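You operate a simulated robot arm through the tools that you are given. There is no shell and no other tool.

You are at the controls of a simulated robot arm. One attempt, no reset.

JOB
Empty the tin marked fine into the mixer and add two measures of water.
Fine: switch on, tin in the round dock, slider to feed and closed again; do not stir; the other tin stays. Set down upright: what you pick out.

It is judged by the outcome, as a careful person would: the job done as asked, and still so three seconds after it is handed in. It fails if anything else is knocked over, pushed out of place, dropped, spilled or broken.

ROBOT AND FRAMES
A 7-joint arm with a two-finger parallel gripper, fixed in place. Base frame: the origin is at the foot of the arm, x ahead of it, y to its left, z up; the work surface is at about z = 0.93. Units: m, rad, N and s.
Its first joint turns from -2.601 to 2.601 rad. Payload 3.43 kg.
Tool frame: the origin (TCP) lies between the finger pads and is the grasp point; the fingertips stand 0.03 m ahead of it; z points along the fingers, y is the line along which they close. The gripper opens to 0.094 m. The fingers are 0.028 m wide and 0.01 m thick; the gripper's body (0.05 by 0.096 m) begins 0.055 m behind the TCP.
Orientation is that of the tool frame in the base frame, as a unit quaternion [w, x, y, z]. With the fingers straight down and closing along the base's y, the tool's x points along the base's -x, its y along +y and its z along -z.

CONTROLS
- The arm moves only by the tool drive_tool. Its arguments are lists of equal length, an entry for each row: "turn": the turn, a rotation vector about the base's x, y, z in rad, a list of three; "xyz": the shift along the base's x, y, z in m, a list of three; "grip": the closure, from 0 (fully open) to 1 (shut). In form: {"turn": [[rx, ry, rz], ...], "xyz": [[dx, dy, dz], ...], "grip": [grip, ...]}. A call has 1 to 20 rows; each row shifts and turns the commanded pose from where the row before left it. Each row takes 0.2 s and may step no farther than 0.05 m and 0.15 rad from the row before; otherwise, or with a gripper value out of range, the whole call is refused. Where a pose cannot be reached the arm comes as near as it can. A force on the tool above 50 N (or 10 N above the force at the start of the call, whichever is more), or a blocked arm, ends the call early, and 0.2 s more pass. Each finger travels about 0.045 m/s and halts on what it meets, pressing with about 33 N; the grip force reading is that of the motor and also rises with nothing between the fingers. The clock runs only during rows and for 0.2 s after the last one: add rows that do not move to give the fingers time. It gives the time, the measured TCP pose, the force on the tool (base axes), the opening and the grip force at its end, in the units of the frame above (readings bear some noise), with the torque about the TCP (base axes, N m) and any sound that the robot's microphone picked up, and new pictures: "views" is both (left out), scene, wrist or none.
- Cameras (640 x 400 px; columns grow to the right, rows downward): "scene" is fixed at [0.3916, -0.6432, 1.5178]; the picture's right is [0.99, -0.16, 0.00], its down [-0.04, -0.27, -0.96] and it looks along [0.16, 0.95, -0.28] (base axes); focal length 342 px, centre (320, 200). "wrist" rides on the gripper at [0.076, 0.014, -0.103] in the tool frame; the picture's right is [-0.18, 0.98, 0.00], its down [-0.75, -0.14, -0.64] and it looks along [-0.63, -0.12, 0.77] (tool axes); focal length 243 px, centre (320, 200). There is no depth. A picture from a camera that has moved, and an enlarged one, comes with that camera's place and axes in the base frame and with its lens. The place of the scene camera against the robot may be out by one fixed shift of up to 0.025 m in any direction.
- zoom(camera, box): a new picture of the part [left, top, right, bottom] of that camera's present view, enlarged. It takes no simulated time.
- hand_in(): hands the job in; it is judged then, once.

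Places have to be worked out from the pictures, the camera data and where the tool is seen. Open the gripper and draw the arm clear of the work before you hand the job in, unless the task says otherwise.

The tools are called after "Emit:" as name(argument=value, ...) on one line, values as JSON. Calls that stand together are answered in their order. drive_tool: Moves the arm, as the interface text tells. Its arguments: {"type":"object","properties":{"turn":{"type":"array"},"xyz":{"type":"array"},"grip":{"type":"array"},"views":{"type":"string","enum":["both","scene","wrist","none"]}},"required":["turn","xyz","grip"]} The other tools are called the same way: zoom (camera, box) takes an enlarged picture of a part of a camera's view; hand_in () hands the job in.

At the start:

```text
clock: 0.0
ee_pos: [0.2798, 0.9474, 1.2455]
ee_rot: [0.0, 0.0, 1.0, 0.001]
contact_force: [0.0, -0.5, -0.1]
wrist_torque: [0.0, 0.0, 0.01]
finger_gap: 0.0938
grip_force: 0.1
```

scene: 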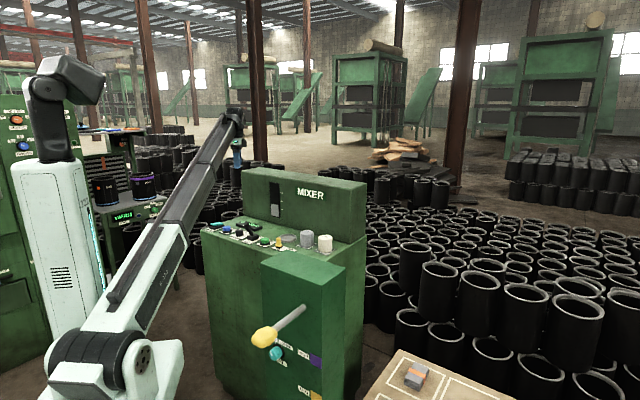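
wrist: 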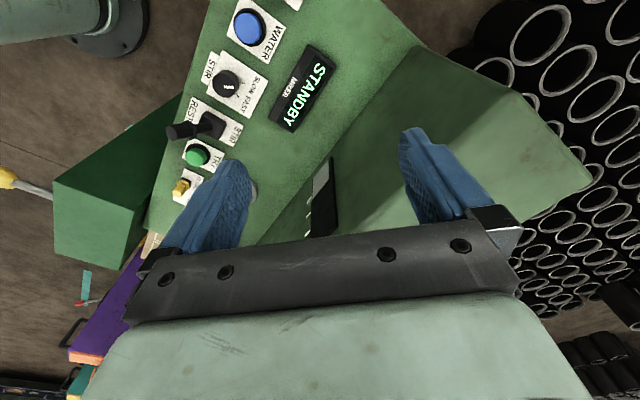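

I start by looking closely at both camera views to identify the panel, docks, tins and marks.

Emit:
zoom(camera="scene", box=[190, 150, 390, 275])

Emit:
zoom(camera="scene", box=[240, 290, 540, 400])

Emit:
zoom(camera="scene", box=[0, 80, 200, 250])

Emit:
zoom(camera="wrist", box=[150, 0, 400, 200])

Emit:
zoom(camera="wrist", box=[0, 150, 260, 400])

```text
3.20 times, centred on (290, 212) of scene
camera zoom: at [0.3916, -0.6432, 1.5178], right [0.99, -0.16, 0.0], down [-0.04, -0.27, -0.96], along [0.16, 0.95, -0.28], focal length 1093 px, centre (416, 160)
```

zoom: 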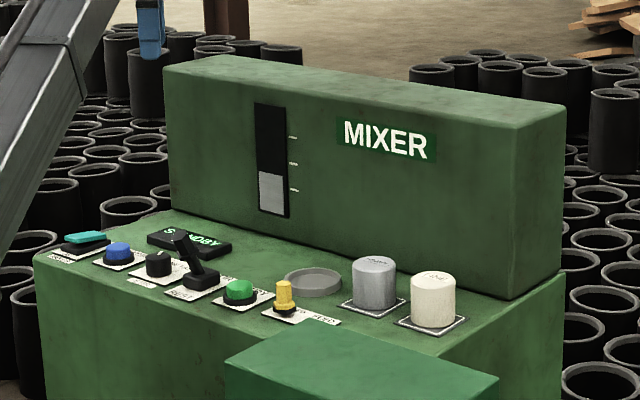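

```text
2.13 times, centred on (390, 345) of scene
camera zoom: at [0.3916, -0.6432, 1.5178], right [0.99, -0.16, 0.0], down [-0.04, -0.27, -0.96], along [0.16, 0.95, -0.28], focal length 729 px, centre (171, -109)
```

zoom: 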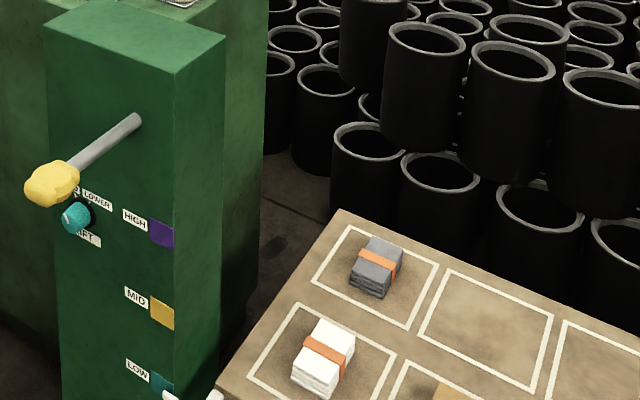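

```text
2.35 times, centred on (100, 165) of scene
camera zoom: at [0.3916, -0.6432, 1.5178], right [0.99, -0.16, 0.0], down [-0.04, -0.27, -0.96], along [0.16, 0.95, -0.28], focal length 804 px, centre (838, 282)
```

zoom: 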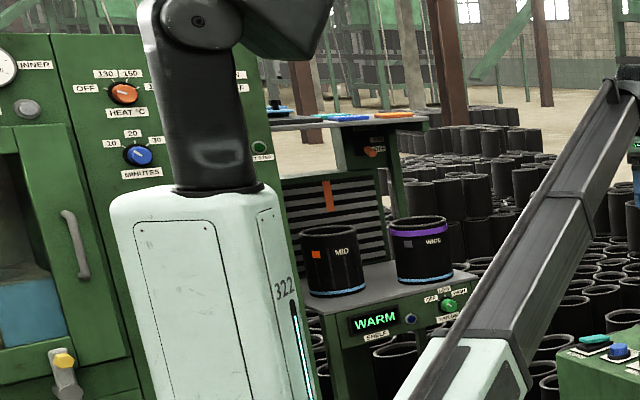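

```text
2.00 times, centred on (275, 100) of wrist
camera zoom: at [0.202, 0.962, 1.3496], right [0.18, 0.98, 0.0], down [0.75, -0.14, 0.64], along [0.63, -0.12, -0.77], focal length 485 px, centre (410, 400)
```

zoom: 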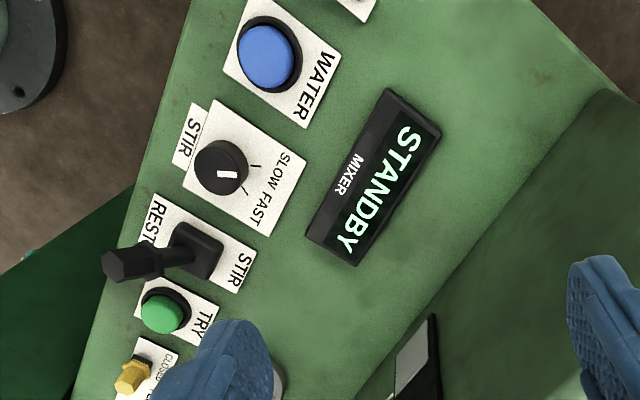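

```text
1.60 times, centred on (130, 275) of wrist
camera zoom: at [0.202, 0.962, 1.3496], right [0.18, 0.98, 0.0], down [0.75, -0.14, 0.64], along [0.63, -0.12, -0.77], focal length 388 px, centre (624, 80)
```

zoom: 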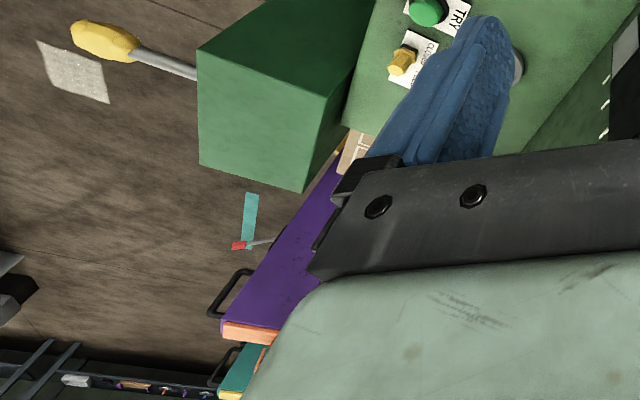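

The panel runs obliquely across the workspace, with its front row along about (0.85, -0.52). I raise the tool over the front of the mixer and yaw it square to the panel, to get a straight wrist view of the controls and tins.

Emit:
drive_tool(turn=[[0, 0, 0.128], [0, 0, 0.128], [0, 0, 0.128], [0, 0, 0.128], [0, 0, 0.128], [0, 0, 0.128], [0, 0, 0.128], [0, 0, 0.127], [0, 0, 0]], xyz=[[0.01, -0.0395, 0.012], [0.011, -0.0405, 0.012], [0.011, -0.0405, 0.012], [0.011, -0.0405, 0.012], [0.011, -0.0405, 0.01], [0.011, -0.0405, 0.009], [0.011, -0.04, 0.008], [0.01, -0.04, 0], [0, 0, 0]], grip=[0, 0, 0, 0, 0, 0, 0, 0, 0])

```text
clock: 1.8
ee_pos: [0.3854, 0.7128, 1.1869]
ee_rot: [0.012, -0.458, 0.889, 0.009]
contact_force: [0.1, 0.6, -0.5]
wrist_torque: [-0.01, 0.02, -0.03]
finger_gap: 0.094
grip_force: 0.0
out of reach, approached as far as the arm can: row 1, 2, 3, 4, 5, 6, 7, 8
stopped in row 8: the force on the tool passed its limit at 58 N (the readings are from after the stop); the commanded pose is now the measured one
camera wrist: at [0.3293, 0.6564, 1.2885], right [-0.69, 0.72, 0.01], down [0.54, 0.51, 0.66], along [0.47, 0.47, -0.75], focal length 243 px, centre (320, 200)
```

scene: 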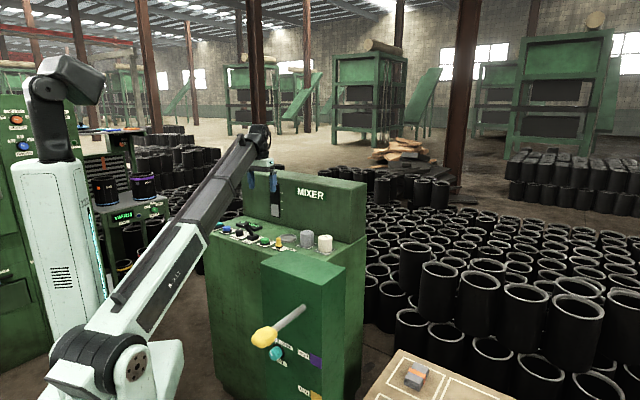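
wrist: 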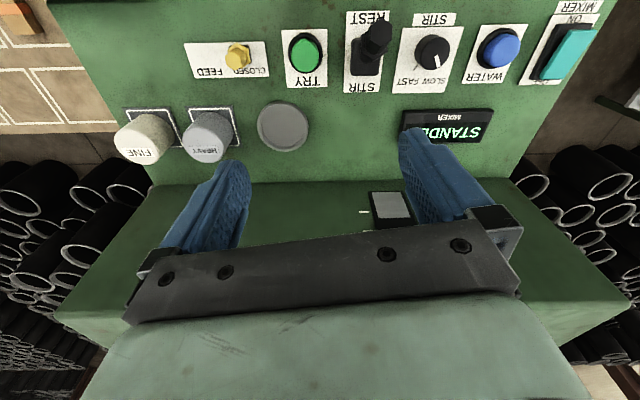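

The panel is now square in the wrist view: FEED/CLOSED slider, TRY, stir lever, stir knob, WATER, MIXER ON rocker, and two tins with the round dock. The last call stopped on a force spike, so I zoom in to check that nothing has been disturbed and to read the labels.

Emit:
zoom(camera="wrist", box=[90, 0, 330, 190])

Emit:
zoom(camera="wrist", box=[330, 0, 620, 180])

Emit:
zoom(camera="scene", box=[190, 120, 390, 275])

Emit:
zoom(camera="scene", box=[30, 150, 350, 400])

```text
2.11 times, centred on (210, 95) of wrist
camera zoom: at [0.3293, 0.6564, 1.2885], right [-0.69, 0.72, 0.01], down [0.54, 0.51, 0.66], along [0.47, 0.47, -0.75], focal length 511 px, centre (552, 421)
```

zoom: 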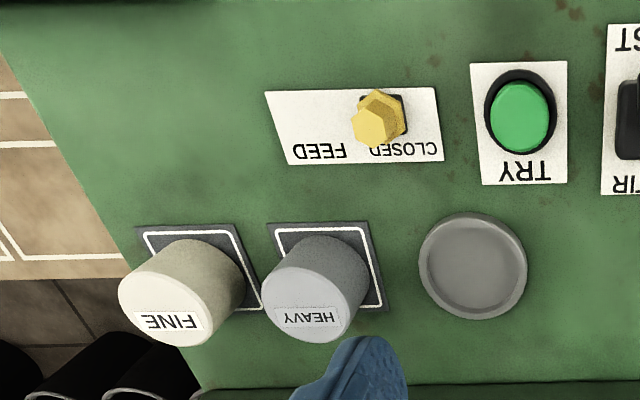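

```text
2.21 times, centred on (475, 90) of wrist
camera zoom: at [0.3293, 0.6564, 1.2885], right [-0.69, 0.72, 0.01], down [0.54, 0.51, 0.66], along [0.47, 0.47, -0.75], focal length 535 px, centre (-22, 443)
```

zoom: 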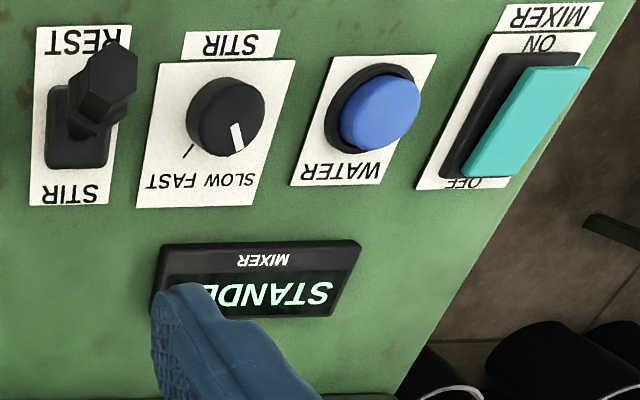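

```text
2.58 times, centred on (290, 198) of scene
camera zoom: at [0.3916, -0.6432, 1.5178], right [0.99, -0.16, 0.0], down [-0.04, -0.27, -0.96], along [0.16, 0.95, -0.28], focal length 882 px, centre (397, 206)
```

zoom: 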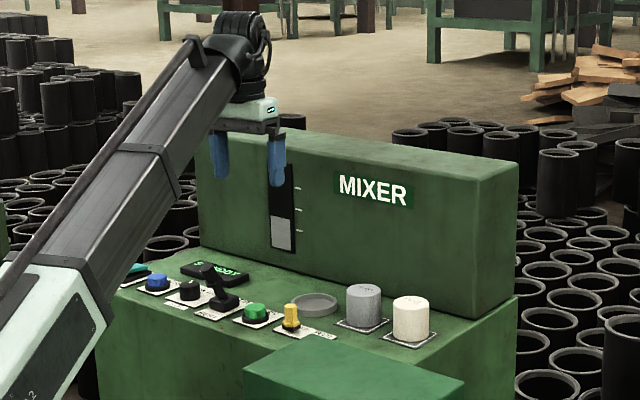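

```text
1.60 times, centred on (190, 275) of scene
camera zoom: at [0.3916, -0.6432, 1.5178], right [0.99, -0.16, 0.0], down [-0.04, -0.27, -0.96], along [0.16, 0.95, -0.28], focal length 547 px, centre (528, 80)
```

zoom: 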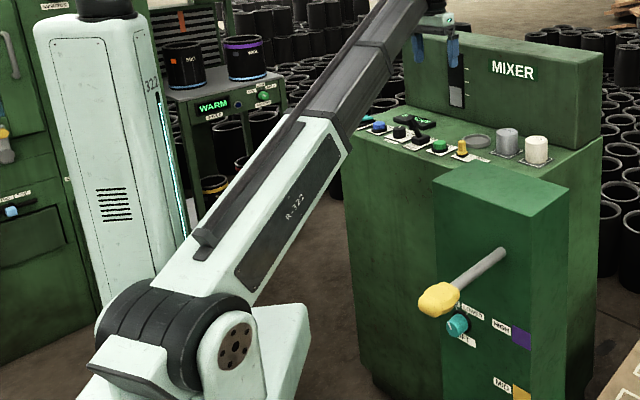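

The labels are clear: white tin = FINE, grey = HEAVY, and the rocker's ON end (nearer the robot) is raised, so it is still off. I put the panel at 45° in the base frame with the rocker's ON end near (0.149, 0.905). I level the tool, close the fingers, and move above it at a safe height.

Emit:
drive_tool(turn=[[-0.007, 0.003, -0.04], [-0.007, 0.003, -0.04], [-0.007, 0.003, -0.04], [-0.006, 0.004, -0.046], [0, 0, 0], [0, 0, 0], [0, 0, 0], [0, 0, 0], [0, 0, 0], [0, 0, 0]], xyz=[[-0.015, 0.012, -0.01], [-0.028, 0.022, -0.01], [-0.028, 0.023, -0.01], [-0.028, 0.023, -0.01], [-0.028, 0.023, -0.01], [-0.028, 0.023, -0.01], [-0.028, 0.023, -0.01], [-0.028, 0.023, -0.01], [-0.026, 0.02, -0.007], [0, 0, 0]], grip=[0.3, 0.6, 1, 1, 1, 1, 1, 1, 1, 1])

```text
clock: 4.0
ee_pos: [0.15, 0.9056, 1.0995]
ee_rot: [0.001, -0.383, 0.924, -0.001]
contact_force: [1.0, -0.4, 0.5]
wrist_torque: [0.01, 0.02, 0.03]
finger_gap: 0.0002
grip_force: 33.2
camera wrist: at [0.0851, 0.8615, 1.2039], right [-0.56, 0.83, 0.0], down [0.63, 0.43, 0.64], along [0.53, 0.36, -0.77], focal length 243 px, centre (320, 200)
```

scene: 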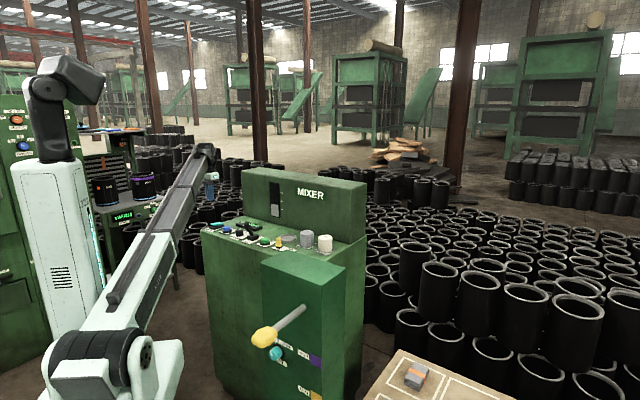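
wrist: 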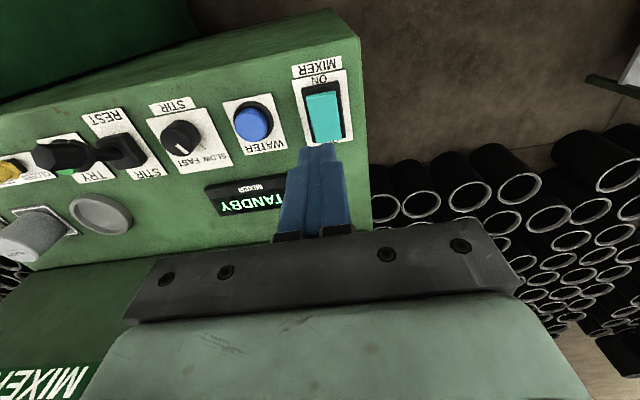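

The tool is level and above the rocker. I zoom in to check where the tip will land relative to the ON end.

Emit:
zoom(camera="wrist", box=[240, 50, 400, 150])

Emit:
zoom(camera="wrist", box=[0, 80, 240, 270])

```text
4.00 times, centred on (320, 100) of wrist
camera zoom: at [0.0851, 0.8615, 1.2039], right [-0.56, 0.83, 0.0], down [0.63, 0.43, 0.64], along [0.53, 0.36, -0.77], focal length 970 px, centre (320, 600)
```

zoom: 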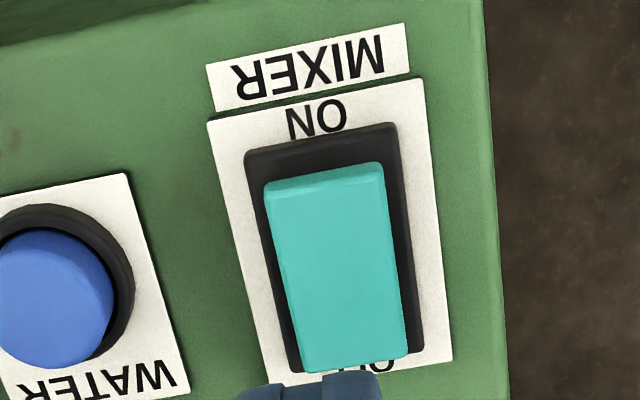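

```text
2.11 times, centred on (120, 175) of wrist
camera zoom: at [0.0851, 0.8615, 1.2039], right [-0.56, 0.83, 0.0], down [0.63, 0.43, 0.64], along [0.53, 0.36, -0.77], focal length 511 px, centre (741, 253)
```

zoom: 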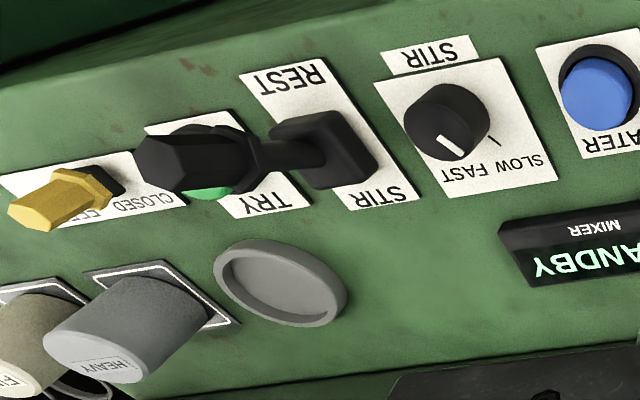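

The ON end is at z≈0.953 and slightly higher than the OFF end, and the tip axis falls on it. I descend and press gently.

Emit:
drive_tool(turn=[[0, 0, 0], [0, 0, 0], [0, 0, 0], [0, 0, 0], [0, 0, 0], [0, 0, 0], [0, 0, 0], [0, 0, 0]], xyz=[[0, 0, -0.035], [0, 0, -0.035], [0, 0, -0.03], [0, 0, -0.01], [0, 0, -0.005], [0, 0, -0.004], [0, 0, -0.004], [0, 0, 0]], grip=[1, 1, 1, 1, 1, 1, 1, 1])

```text
clock: 5.6
ee_pos: [0.1496, 0.904, 0.9838]
ee_rot: [0.002, -0.382, 0.924, 0.001]
contact_force: [-1.8, -7.2, 16.2]
wrist_torque: [-0.08, -0.13, -0.07]
finger_gap: 0.0
grip_force: 33.0
stopped in row 8: the force on the tool passed its limit at 54 N (the readings are from after the stop); the commanded pose is now the measured one
camera wrist: at [0.0847, 0.8601, 1.0865], right [-0.56, 0.83, 0.0], down [0.63, 0.43, 0.65], along [0.53, 0.37, -0.76], focal length 243 px, centre (320, 200)
```

scene: 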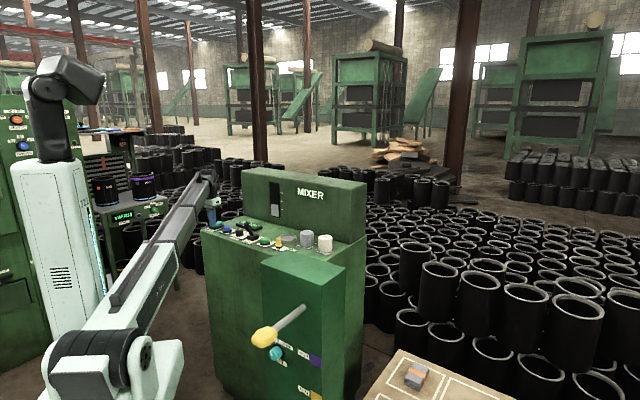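
wrist: 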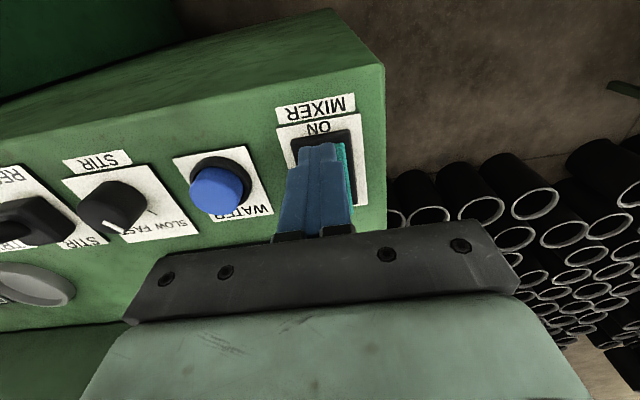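

The tip met the rocker with 54 N at the tip height of ~0.954. I raise the tool a bit to see whether the rocker and the display changed.

Emit:
drive_tool(turn=[[0, 0, 0], [0, 0, 0], [0, 0, 0], [0, 0, 0], [0, 0, 0]], xyz=[[0, 0, 0.02], [0, 0, 0.035], [0, 0, 0.035], [0, 0, 0.03], [0, 0, 0]], grip=[1, 1, 1, 1, 1])

Emit:
zoom(camera="wrist", box=[200, 50, 400, 250])

Emit:
zoom(camera="scene", box=[195, 200, 275, 250])

```text
clock: 6.8
ee_pos: [0.1486, 0.906, 1.1014]
ee_rot: [0.003, -0.382, 0.924, 0.001]
contact_force: [0.3, -0.2, 0.3]
wrist_torque: [-0.01, 0.0, 0.03]
finger_gap: 0.0
grip_force: 33.0
camera wrist: at [0.0848, 0.8617, 1.2051], right [-0.56, 0.83, 0.0], down [0.63, 0.43, 0.65], along [0.53, 0.37, -0.76], focal length 243 px, centre (320, 200)
```

scene: 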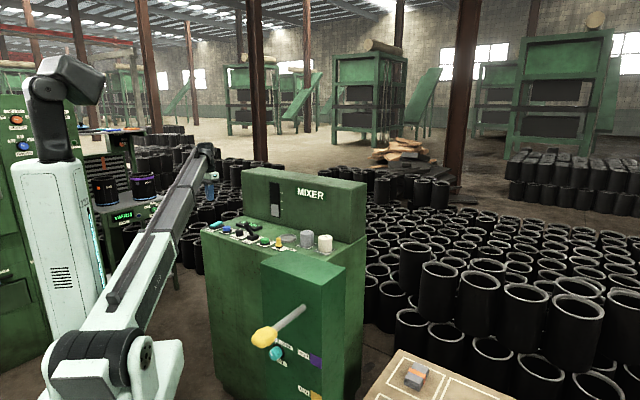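
wrist: 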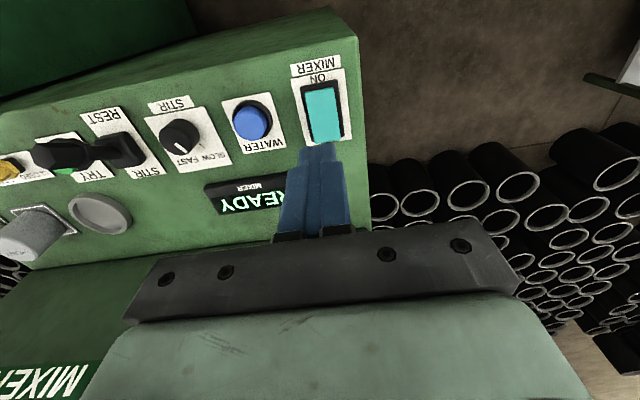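

```text
2.00 times, centred on (300, 150) of wrist
camera zoom: at [0.0848, 0.8617, 1.2051], right [-0.56, 0.83, 0.0], down [0.63, 0.43, 0.65], along [0.53, 0.37, -0.76], focal length 485 px, centre (360, 300)
```

zoom: 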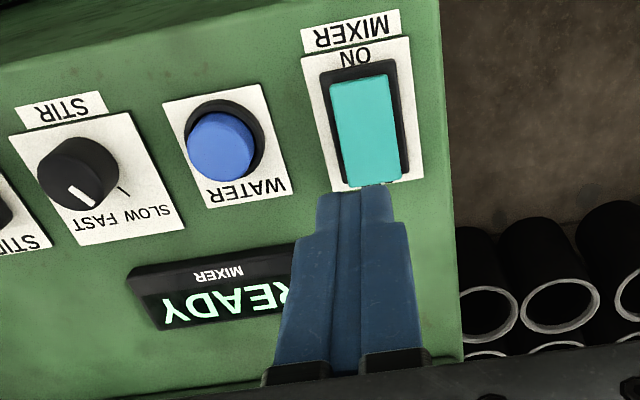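

```text
8.00 times, centred on (235, 225) of scene
camera zoom: at [0.3916, -0.6432, 1.5178], right [0.99, -0.16, 0.0], down [-0.04, -0.27, -0.96], along [0.16, 0.95, -0.28], focal length 2733 px, centre (1000, 0)
```

zoom: 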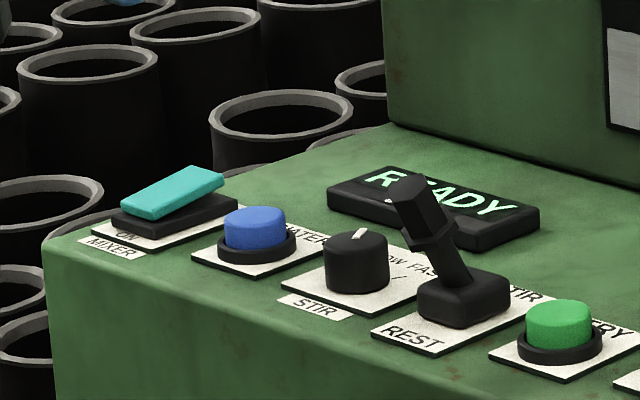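

The display now reads READY: the mixer is on. Next I carry the half-open gripper at safe height to above the FINE tin, which I judge to be near (0.625, 0.587).

Emit:
drive_tool(turn=[[0, 0, 0], [0, 0, 0], [0, 0, 0], [0, 0, 0], [0, 0, 0], [0, 0, 0], [0, 0, 0], [0, 0, 0], [0, 0, 0], [0, 0, 0], [0, 0, 0], [0, 0, 0], [0, 0, 0], [0, 0, 0], [0, 0, 0]], xyz=[[0.012, -0.008, 0.005], [0.03, -0.02, 0.005], [0.038, -0.0255, 0.005], [0.038, -0.0255, 0.0], [0.038, -0.0255, 0], [0.038, -0.0255, 0], [0.038, -0.0255, 0], [0.038, -0.0255, 0], [0.038, -0.0255, 0], [0.038, -0.0255, 0], [0.038, -0.0255, 0], [0.038, -0.0255, 0], [0.036, -0.0245, 0], [0.0186, -0.0111, 0], [0, 0, 0]], grip=[1, 1, 1, 1, 1, 0.8, 0.6, 0.4, 0.19, 0.19, 0.19, 0.19, 0.19, 0.19, 0.19])

```text
clock: 10.0
ee_pos: [0.6257, 0.5871, 1.1171]
ee_rot: [0.003, -0.383, 0.924, 0.001]
contact_force: [-0.7, -0.6, -0.2]
wrist_torque: [-0.01, 0.01, 0.03]
finger_gap: 0.0759
grip_force: 0.0
camera wrist: at [0.5617, 0.5418, 1.2209], right [-0.56, 0.83, 0.0], down [0.63, 0.43, 0.65], along [0.53, 0.37, -0.76], focal length 243 px, centre (320, 200)
```

scene: 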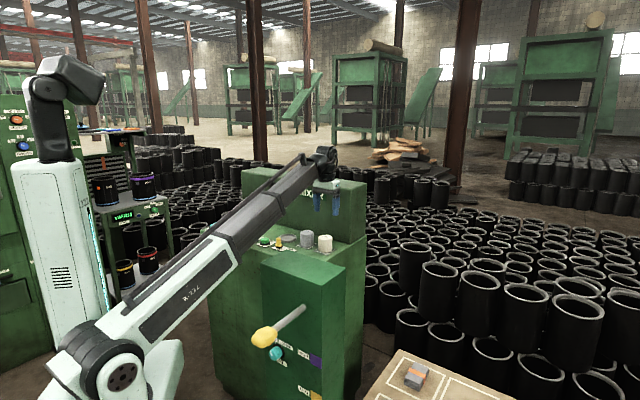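
wrist: 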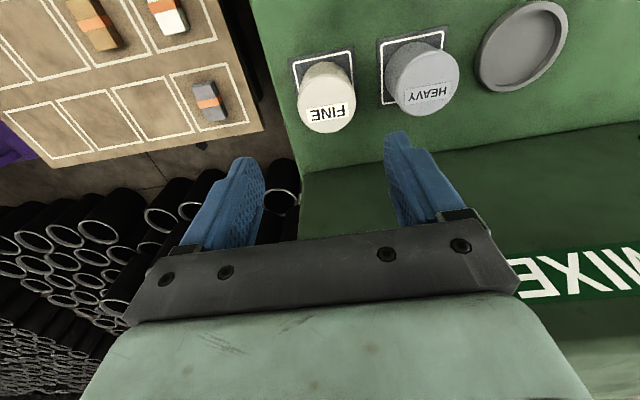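

The gripper is above the FINE tin. I zoom in to refine the tin, dock and slider positions before descending.

Emit:
zoom(camera="wrist", box=[240, 0, 480, 150])

Emit:
zoom(camera="wrist", box=[440, 0, 640, 125])

Emit:
zoom(camera="scene", box=[250, 220, 350, 285])

```text
2.67 times, centred on (360, 75) of wrist
camera zoom: at [0.5617, 0.5418, 1.2209], right [-0.56, 0.83, 0.0], down [0.63, 0.43, 0.65], along [0.53, 0.37, -0.76], focal length 647 px, centre (213, 533)
```

zoom: 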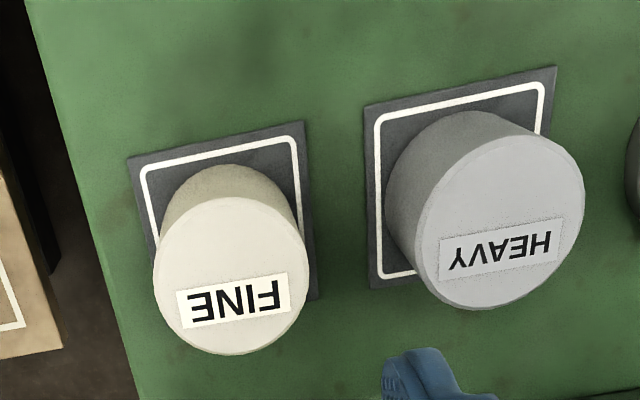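

```text
3.20 times, centred on (540, 62) of wrist
camera zoom: at [0.5617, 0.5418, 1.2209], right [-0.56, 0.83, 0.0], down [0.63, 0.43, 0.65], along [0.53, 0.37, -0.76], focal length 776 px, centre (-384, 640)
```

zoom: 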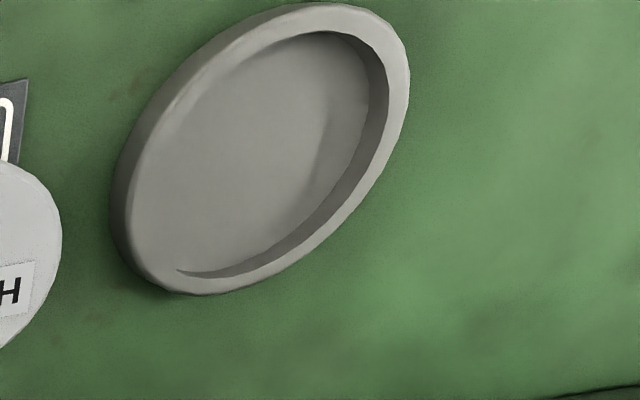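

```text
6.15 times, centred on (300, 252) of scene
camera zoom: at [0.3916, -0.6432, 1.5178], right [0.99, -0.16, 0.0], down [-0.04, -0.27, -0.96], along [0.16, 0.95, -0.28], focal length 2103 px, centre (443, -123)
```

zoom: 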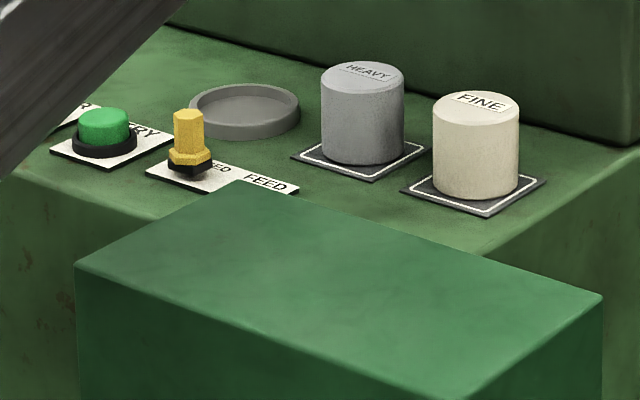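

Refined: FINE tin centre ≈ (0.624, 0.5925), diameter ≈ 57 mm, top z ≈ 0.982; dock ≈ (0.480, 0.7275) with a rim about 15 mm high. I'll grip high on the tin so the fingertips clear the rim; first I lower to just above the tin to check alignment.

Emit:
drive_tool(turn=[[0, 0, 0], [0, 0, 0], [0, 0, 0], [0, 0, 0], [0, 0, 0]], xyz=[[-0.0017, 0.0054, -0.015], [0, 0, -0.03], [0, 0, -0.03], [0, 0, -0.012], [0, 0, 0]], grip=[0.19, 0.19, 0.19, 0.19, 0.19])

Emit:
zoom(camera="wrist", box=[180, 60, 500, 260])

Emit:
zoom(camera="scene", box=[270, 160, 380, 270])

```text
clock: 11.2
ee_pos: [0.6239, 0.5928, 1.0289]
ee_rot: [0.002, -0.383, 0.924, 0.002]
contact_force: [0.1, 0.0, -0.2]
wrist_torque: [0.02, 0.0, 0.02]
finger_gap: 0.0763
grip_force: 0.0
camera wrist: at [0.5596, 0.5484, 1.1332], right [-0.56, 0.83, 0.0], down [0.63, 0.43, 0.65], along [0.53, 0.37, -0.76], focal length 243 px, centre (320, 200)
```

scene: 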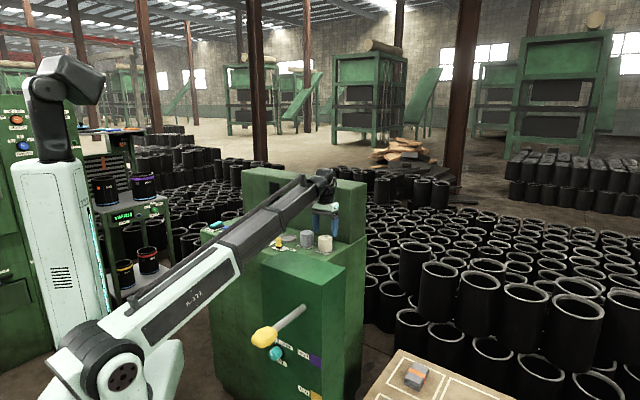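
wrist: 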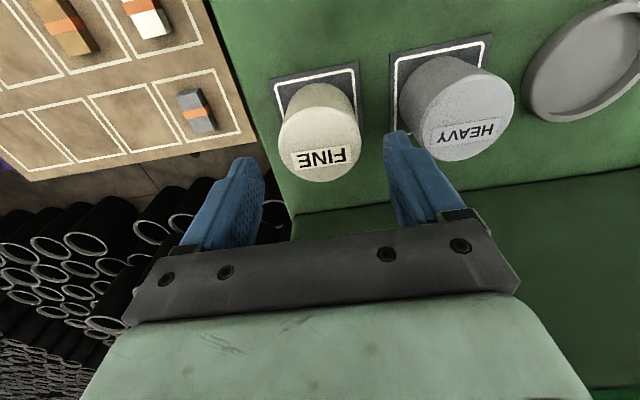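

```text
2.00 times, centred on (340, 160) of wrist
camera zoom: at [0.5596, 0.5484, 1.1332], right [-0.56, 0.83, 0.0], down [0.63, 0.43, 0.65], along [0.53, 0.37, -0.76], focal length 485 px, centre (280, 280)
```

zoom: 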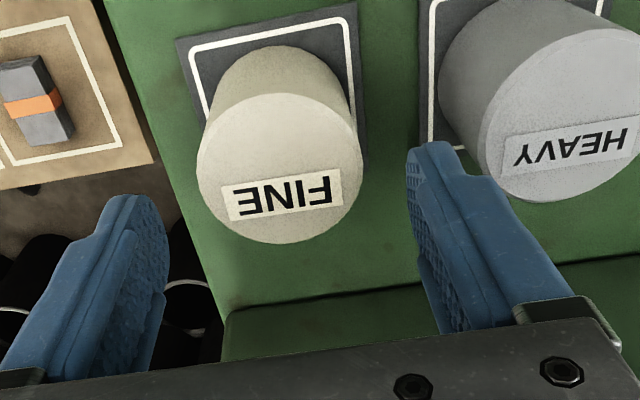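

```text
3.64 times, centred on (325, 215) of scene
camera zoom: at [0.3916, -0.6432, 1.5178], right [0.99, -0.16, 0.0], down [-0.04, -0.27, -0.96], along [0.16, 0.95, -0.28], focal length 1242 px, centre (302, 146)
```

zoom: 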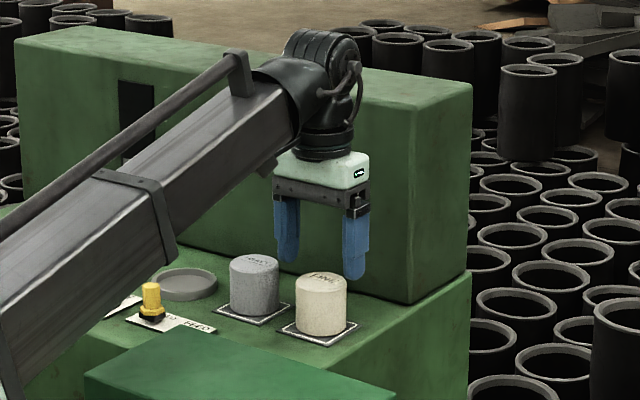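

The tin is exactly centred between the fingers (top centre at image (320,144), as predicted for the TCP axis). I descend to TCP z ≈ 0.982 and close on the tin.

Emit:
drive_tool(turn=[[0, 0, 0], [0, 0, 0], [0, 0, 0], [0, 0, 0], [0, 0, 0], [0, 0, 0], [0, 0, 0], [0, 0, 0], [0, 0, 0]], xyz=[[0, 0, -0.015], [0, 0, -0.02], [0, 0, -0.012], [0, 0, 0], [0, 0, 0], [0, 0, 0], [0, 0, 0], [0, 0, 0], [0, 0, 0]], grip=[0.19, 0.19, 0.19, 0.19, 0.3, 0.4, 0.5, 0.6, 0.6])

Emit:
zoom(camera="scene", box=[270, 160, 380, 270])

```text
clock: 13.2
ee_pos: [0.6243, 0.5927, 0.9829]
ee_rot: [0.001, -0.383, 0.924, 0.002]
contact_force: [0.3, -1.2, -0.2]
wrist_torque: [0.03, -0.06, -0.05]
finger_gap: 0.0556
grip_force: 32.9
camera wrist: at [0.5599, 0.5489, 1.0861], right [-0.56, 0.83, 0.0], down [0.63, 0.43, 0.65], along [0.53, 0.37, -0.76], focal length 243 px, centre (320, 200)
```

scene: 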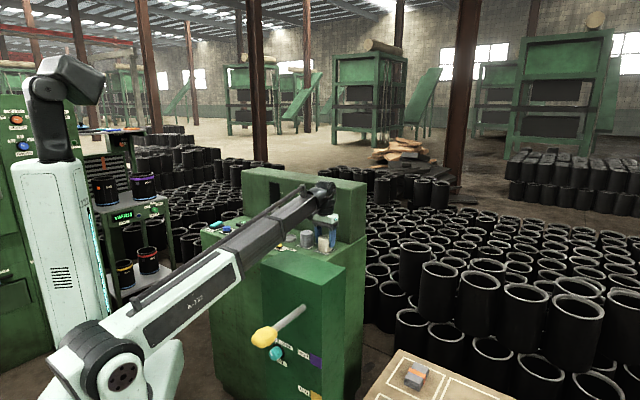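
wrist: 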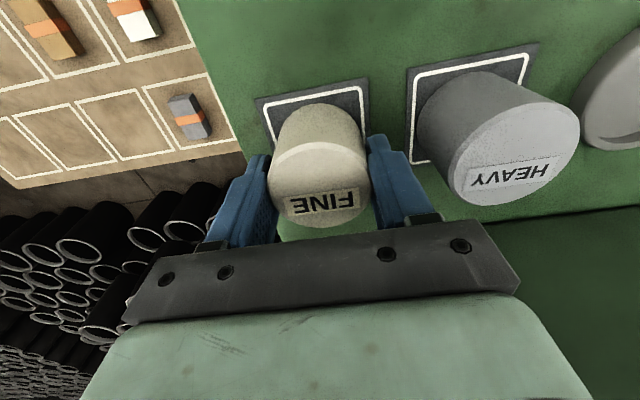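

```text
3.64 times, centred on (325, 215) of scene
camera zoom: at [0.3916, -0.6432, 1.5178], right [0.99, -0.16, 0.0], down [-0.04, -0.27, -0.96], along [0.16, 0.95, -0.28], focal length 1242 px, centre (302, 146)
```

zoom: 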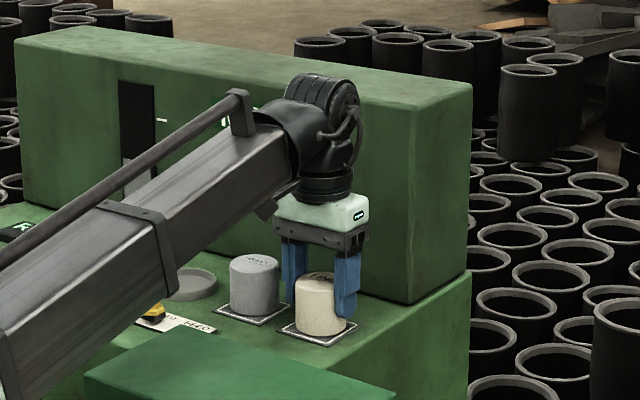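

Tin gripped (gap 55.6 mm, 33 N). I lift it well above the HEAVY tin and carry it over to the round dock.

Emit:
drive_tool(turn=[[0, 0, 0], [0, 0, 0], [0, 0, 0], [0, 0, 0], [0, 0, 0], [0, 0, 0], [0, 0, 0], [0, 0, 0], [0, 0, 0], [0, 0, 0], [0, 0, 0], [0, 0, 0]], xyz=[[0, 0, 0.01], [0, 0, 0.025], [0, 0, 0.035], [0, 0, 0.03], [0, 0, 0.015], [-0.014, 0.013, 0], [-0.029, 0.027, 0], [-0.029, 0.027, 0], [-0.029, 0.027, 0], [-0.029, 0.027, 0], [-0.0143, 0.0138, 0], [0, 0, 0]], grip=[0.6, 0.6, 0.6, 0.6, 0.6, 0.6, 0.6, 0.6, 0.6, 0.6, 0.6, 0.6])

Emit:
zoom(camera="wrist", box=[200, 0, 440, 240])

Emit:
zoom(camera="scene", box=[230, 160, 340, 270])

```text
clock: 15.8
ee_pos: [0.4796, 0.727, 1.0976]
ee_rot: [0.002, -0.383, 0.924, 0.002]
contact_force: [0.3, 0.7, -1.0]
wrist_torque: [-0.01, -0.02, 0.0]
finger_gap: 0.0555
grip_force: 32.9
camera wrist: at [0.4152, 0.6827, 1.2003], right [-0.56, 0.83, 0.0], down [0.63, 0.43, 0.65], along [0.53, 0.37, -0.76], focal length 243 px, centre (320, 200)
```

scene: 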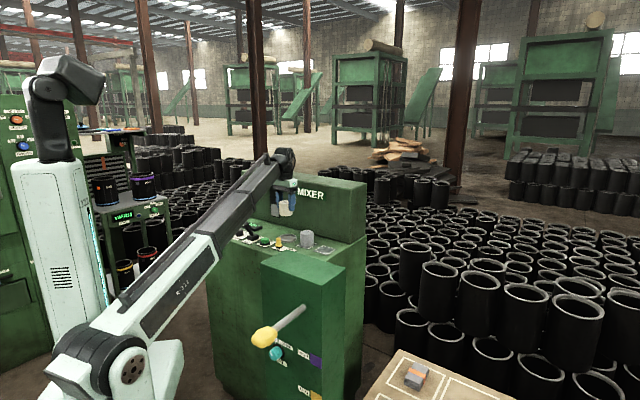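
wrist: 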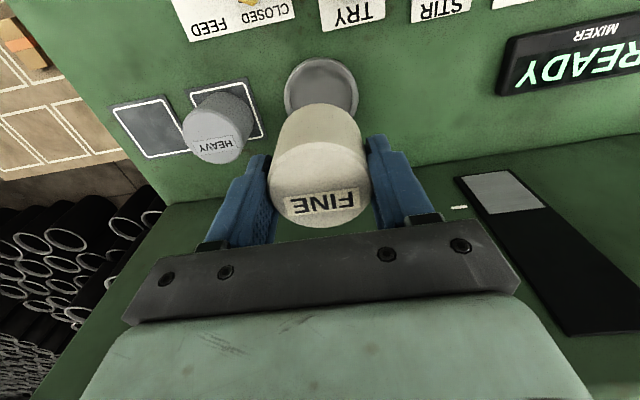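

```text
1.67 times, centred on (320, 120) of wrist
camera zoom: at [0.4152, 0.6827, 1.2003], right [-0.56, 0.83, 0.0], down [0.63, 0.43, 0.65], along [0.53, 0.37, -0.76], focal length 404 px, centre (320, 333)
```

zoom: 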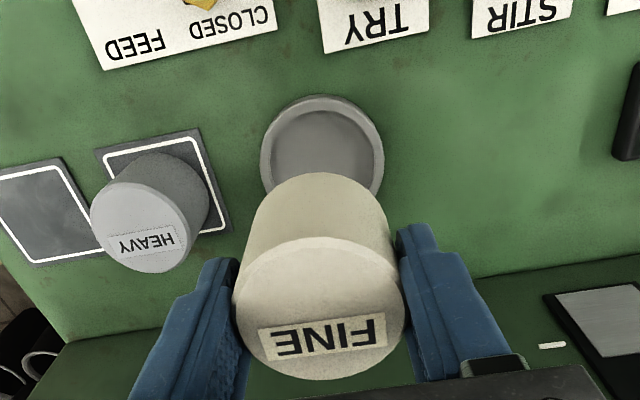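

```text
3.64 times, centred on (285, 215) of scene
camera zoom: at [0.3916, -0.6432, 1.5178], right [0.99, -0.16, 0.0], down [-0.04, -0.27, -0.96], along [0.16, 0.95, -0.28], focal length 1242 px, centre (447, 146)
```

zoom: 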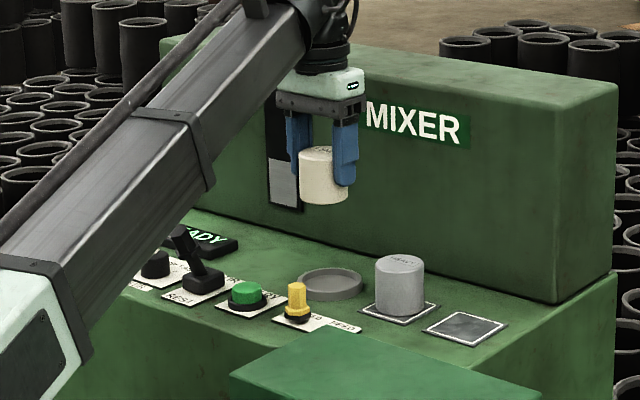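

The dock lies under the tin; my estimates put its centre within 1–3 mm of the tool axis. I lower the tin to just above the rim to check the fit closely.

Emit:
drive_tool(turn=[[0, 0, 0], [0, 0, 0], [0, 0, 0], [0, 0, 0], [0, 0, 0]], xyz=[[0.0002, 0.0008, -0.015], [0, 0, -0.03], [0, 0, -0.03], [0, 0, -0.012], [0, 0, 0]], grip=[0.6, 0.6, 0.6, 0.6, 0.6])

Emit:
zoom(camera="wrist", box=[220, 50, 420, 250])

Emit:
zoom(camera="scene", box=[250, 190, 330, 260])

```text
clock: 17.0
ee_pos: [0.4819, 0.7282, 1.0112]
ee_rot: [0.002, -0.383, 0.924, 0.002]
contact_force: [0.2, -0.3, -2.0]
wrist_torque: [0.02, 0.04, -0.02]
finger_gap: 0.0556
grip_force: 32.7
camera wrist: at [0.4162, 0.6837, 1.1136], right [-0.56, 0.83, 0.0], down [0.63, 0.43, 0.65], along [0.53, 0.37, -0.76], focal length 243 px, centre (320, 200)
```

scene: 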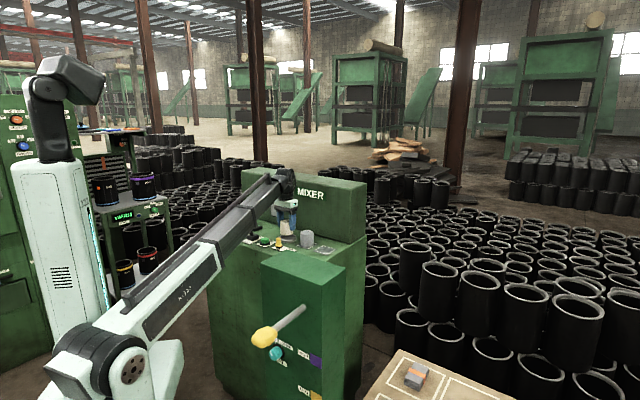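
wrist: 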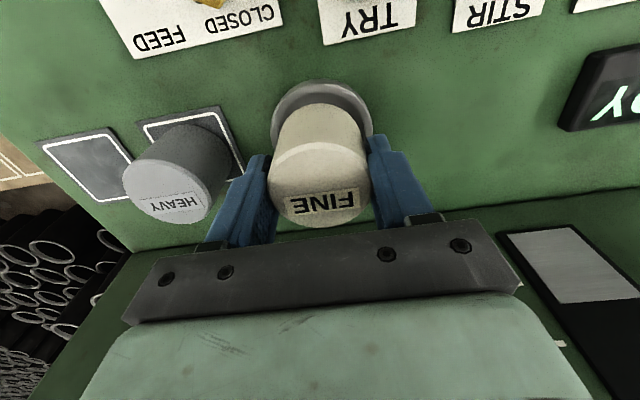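

```text
2.00 times, centred on (320, 150) of wrist
camera zoom: at [0.4162, 0.6837, 1.1136], right [-0.56, 0.83, 0.0], down [0.63, 0.43, 0.65], along [0.53, 0.37, -0.76], focal length 485 px, centre (320, 300)
```

zoom: 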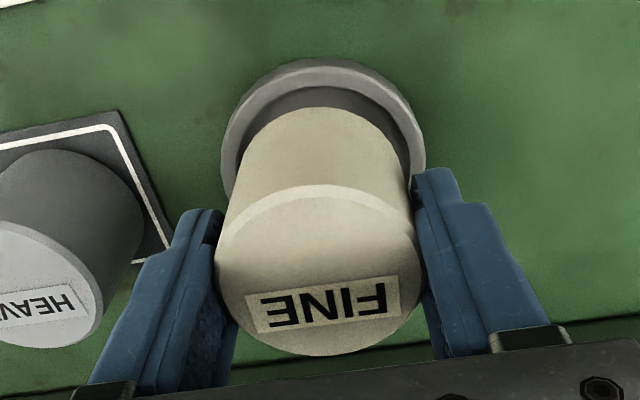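

```text
5.71 times, centred on (290, 225) of scene
camera zoom: at [0.3916, -0.6432, 1.5178], right [0.99, -0.16, 0.0], down [-0.04, -0.27, -0.96], along [0.16, 0.95, -0.28], focal length 1952 px, centre (491, 57)
```

zoom: 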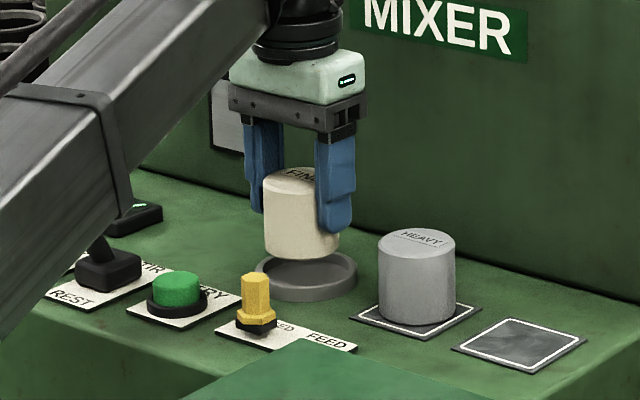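

The tin sits over the ring with about 1 mm offset at most. I zoom further to judge the ring's inner edge before lowering.

Emit:
zoom(camera="wrist", box=[260, 70, 380, 145])

Emit:
zoom(camera="scene", box=[275, 215, 315, 250])

```text
5.33 times, centred on (320, 108) of wrist
camera zoom: at [0.4162, 0.6837, 1.1136], right [-0.56, 0.83, 0.0], down [0.63, 0.43, 0.65], along [0.53, 0.37, -0.76], focal length 1294 px, centre (320, 693)
```

zoom: 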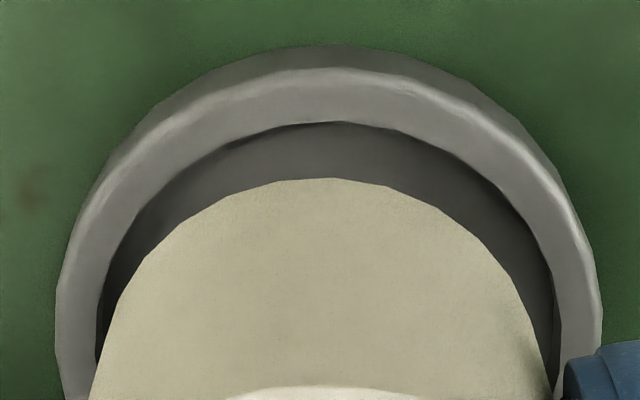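

```text
11.43 times, centred on (295, 232) of scene
camera zoom: at [0.3916, -0.6432, 1.5178], right [0.99, -0.16, 0.0], down [-0.04, -0.27, -0.96], along [0.16, 0.95, -0.28], focal length 3905 px, centre (606, -171)
```

zoom: 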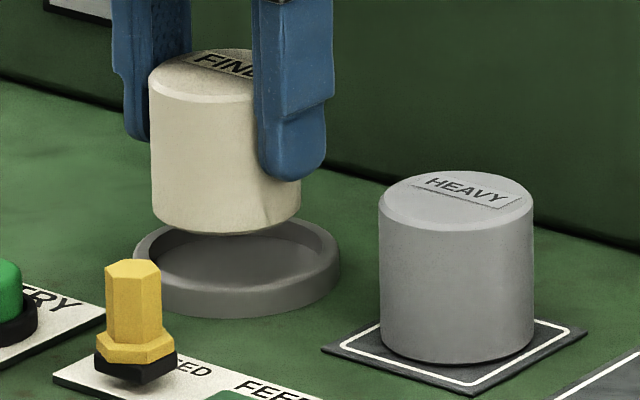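

Measured in the tool frame, the ring centre lies about 3.5 mm further from the robot than the tin centre (radial clearance is only ~3 mm). I shift by (+0.0026, +0.0026) and re-check.

Emit:
drive_tool(turn=[[0, 0, 0], [0, 0, 0], [0, 0, 0]], xyz=[[0.0026, 0.0026, 0], [0, 0, -0.004], [0, 0, 0]], grip=[0.6, 0.6, 0.6])

Emit:
zoom(camera="wrist", box=[260, 70, 380, 145])

Emit:
zoom(camera="scene", box=[275, 215, 315, 250])

```text
clock: 17.8
ee_pos: [0.4847, 0.7311, 1.0071]
ee_rot: [0.002, -0.384, 0.923, 0.002]
contact_force: [-0.7, 0.3, -2.2]
wrist_torque: [-0.01, -0.01, -0.04]
finger_gap: 0.0553
grip_force: 32.7
camera wrist: at [0.4185, 0.6861, 1.1098], right [-0.56, 0.83, 0.0], down [0.63, 0.43, 0.65], along [0.53, 0.37, -0.76], focal length 243 px, centre (320, 200)
```

scene: 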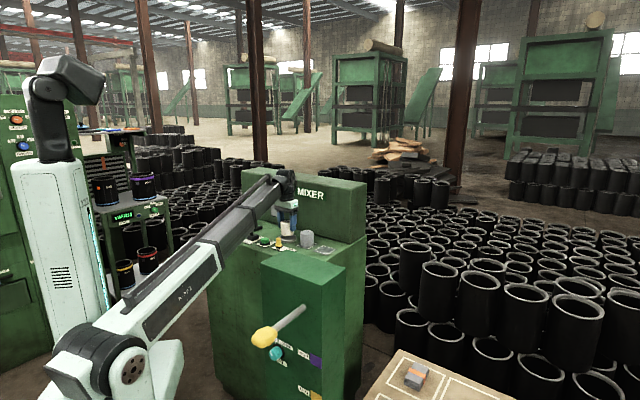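
wrist: 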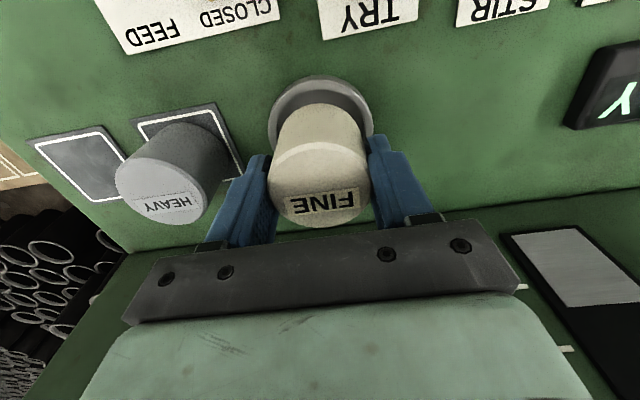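

```text
5.33 times, centred on (320, 108) of wrist
camera zoom: at [0.4185, 0.6861, 1.1098], right [-0.56, 0.83, 0.0], down [0.63, 0.43, 0.65], along [0.53, 0.37, -0.76], focal length 1294 px, centre (320, 693)
```

zoom: 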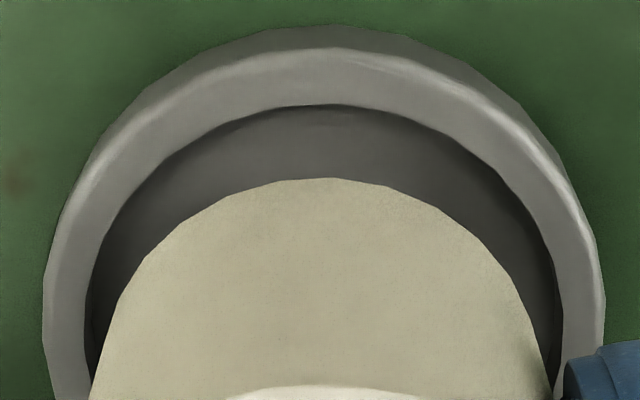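

```text
11.43 times, centred on (295, 232) of scene
camera zoom: at [0.3916, -0.6432, 1.5178], right [0.99, -0.16, 0.0], down [-0.04, -0.27, -0.96], along [0.16, 0.95, -0.28], focal length 3905 px, centre (606, -171)
```

zoom: 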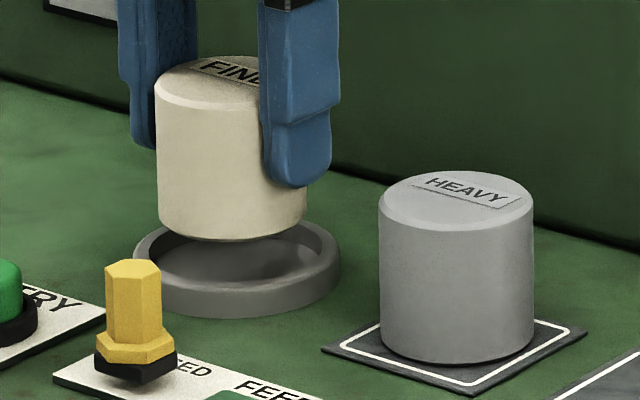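

Now the tin is centred over the ring in both views (within ~1 mm). I lower it into the dock in small steps, watching the force.

Emit:
drive_tool(turn=[[0, 0, 0], [0, 0, 0], [0, 0, 0], [0, 0, 0], [0, 0, 0]], xyz=[[0, 0, -0.007], [0, 0, -0.006], [0, 0, -0.004], [0, 0, -0.002], [0, 0, 0]], grip=[0.6, 0.6, 0.6, 0.6, 0.6])

Emit:
zoom(camera="scene", box=[275, 215, 315, 250])

Emit:
zoom(camera="wrist", box=[260, 70, 380, 145])

```text
clock: 19.0
ee_pos: [0.4827, 0.7305, 0.9886]
ee_rot: [0.002, -0.382, 0.924, 0.002]
contact_force: [0.3, 0.3, -2.2]
wrist_torque: [0.0, 0.0, 0.0]
finger_gap: 0.0556
grip_force: 32.6
camera wrist: at [0.4185, 0.6864, 1.0911], right [-0.56, 0.83, 0.0], down [0.63, 0.43, 0.65], along [0.53, 0.37, -0.76], focal length 243 px, centre (320, 200)
```

scene: 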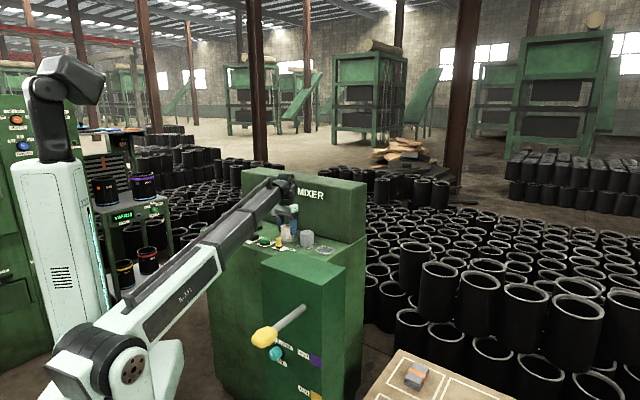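
wrist: 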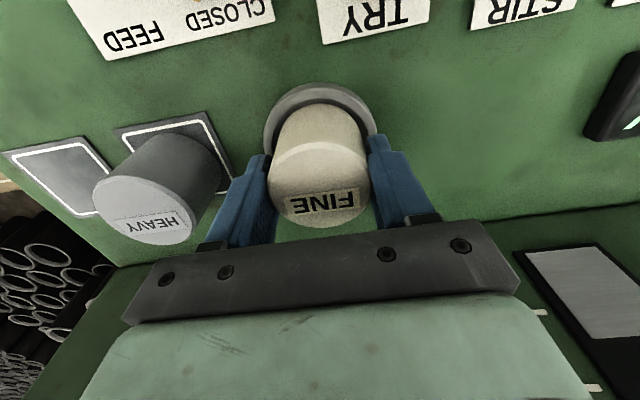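

```text
11.43 times, centred on (295, 232) of scene
camera zoom: at [0.3916, -0.6432, 1.5178], right [0.99, -0.16, 0.0], down [-0.04, -0.27, -0.96], along [0.16, 0.95, -0.28], focal length 3905 px, centre (606, -171)
```

zoom: 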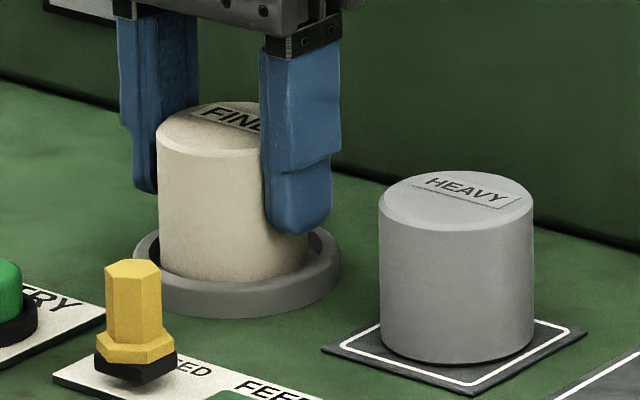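

```text
5.33 times, centred on (320, 108) of wrist
camera zoom: at [0.4185, 0.6864, 1.0911], right [-0.56, 0.83, 0.0], down [0.63, 0.43, 0.65], along [0.53, 0.37, -0.76], focal length 1294 px, centre (320, 693)
```

zoom: 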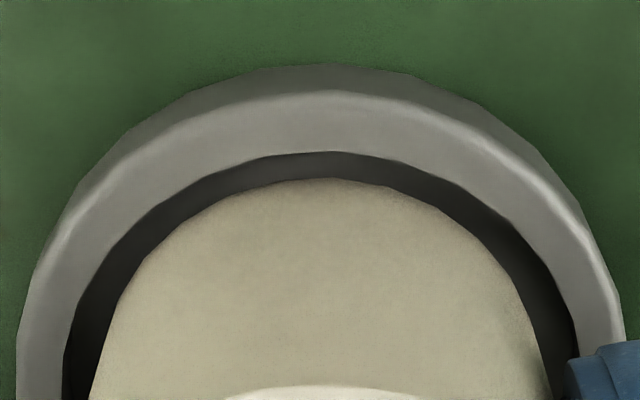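

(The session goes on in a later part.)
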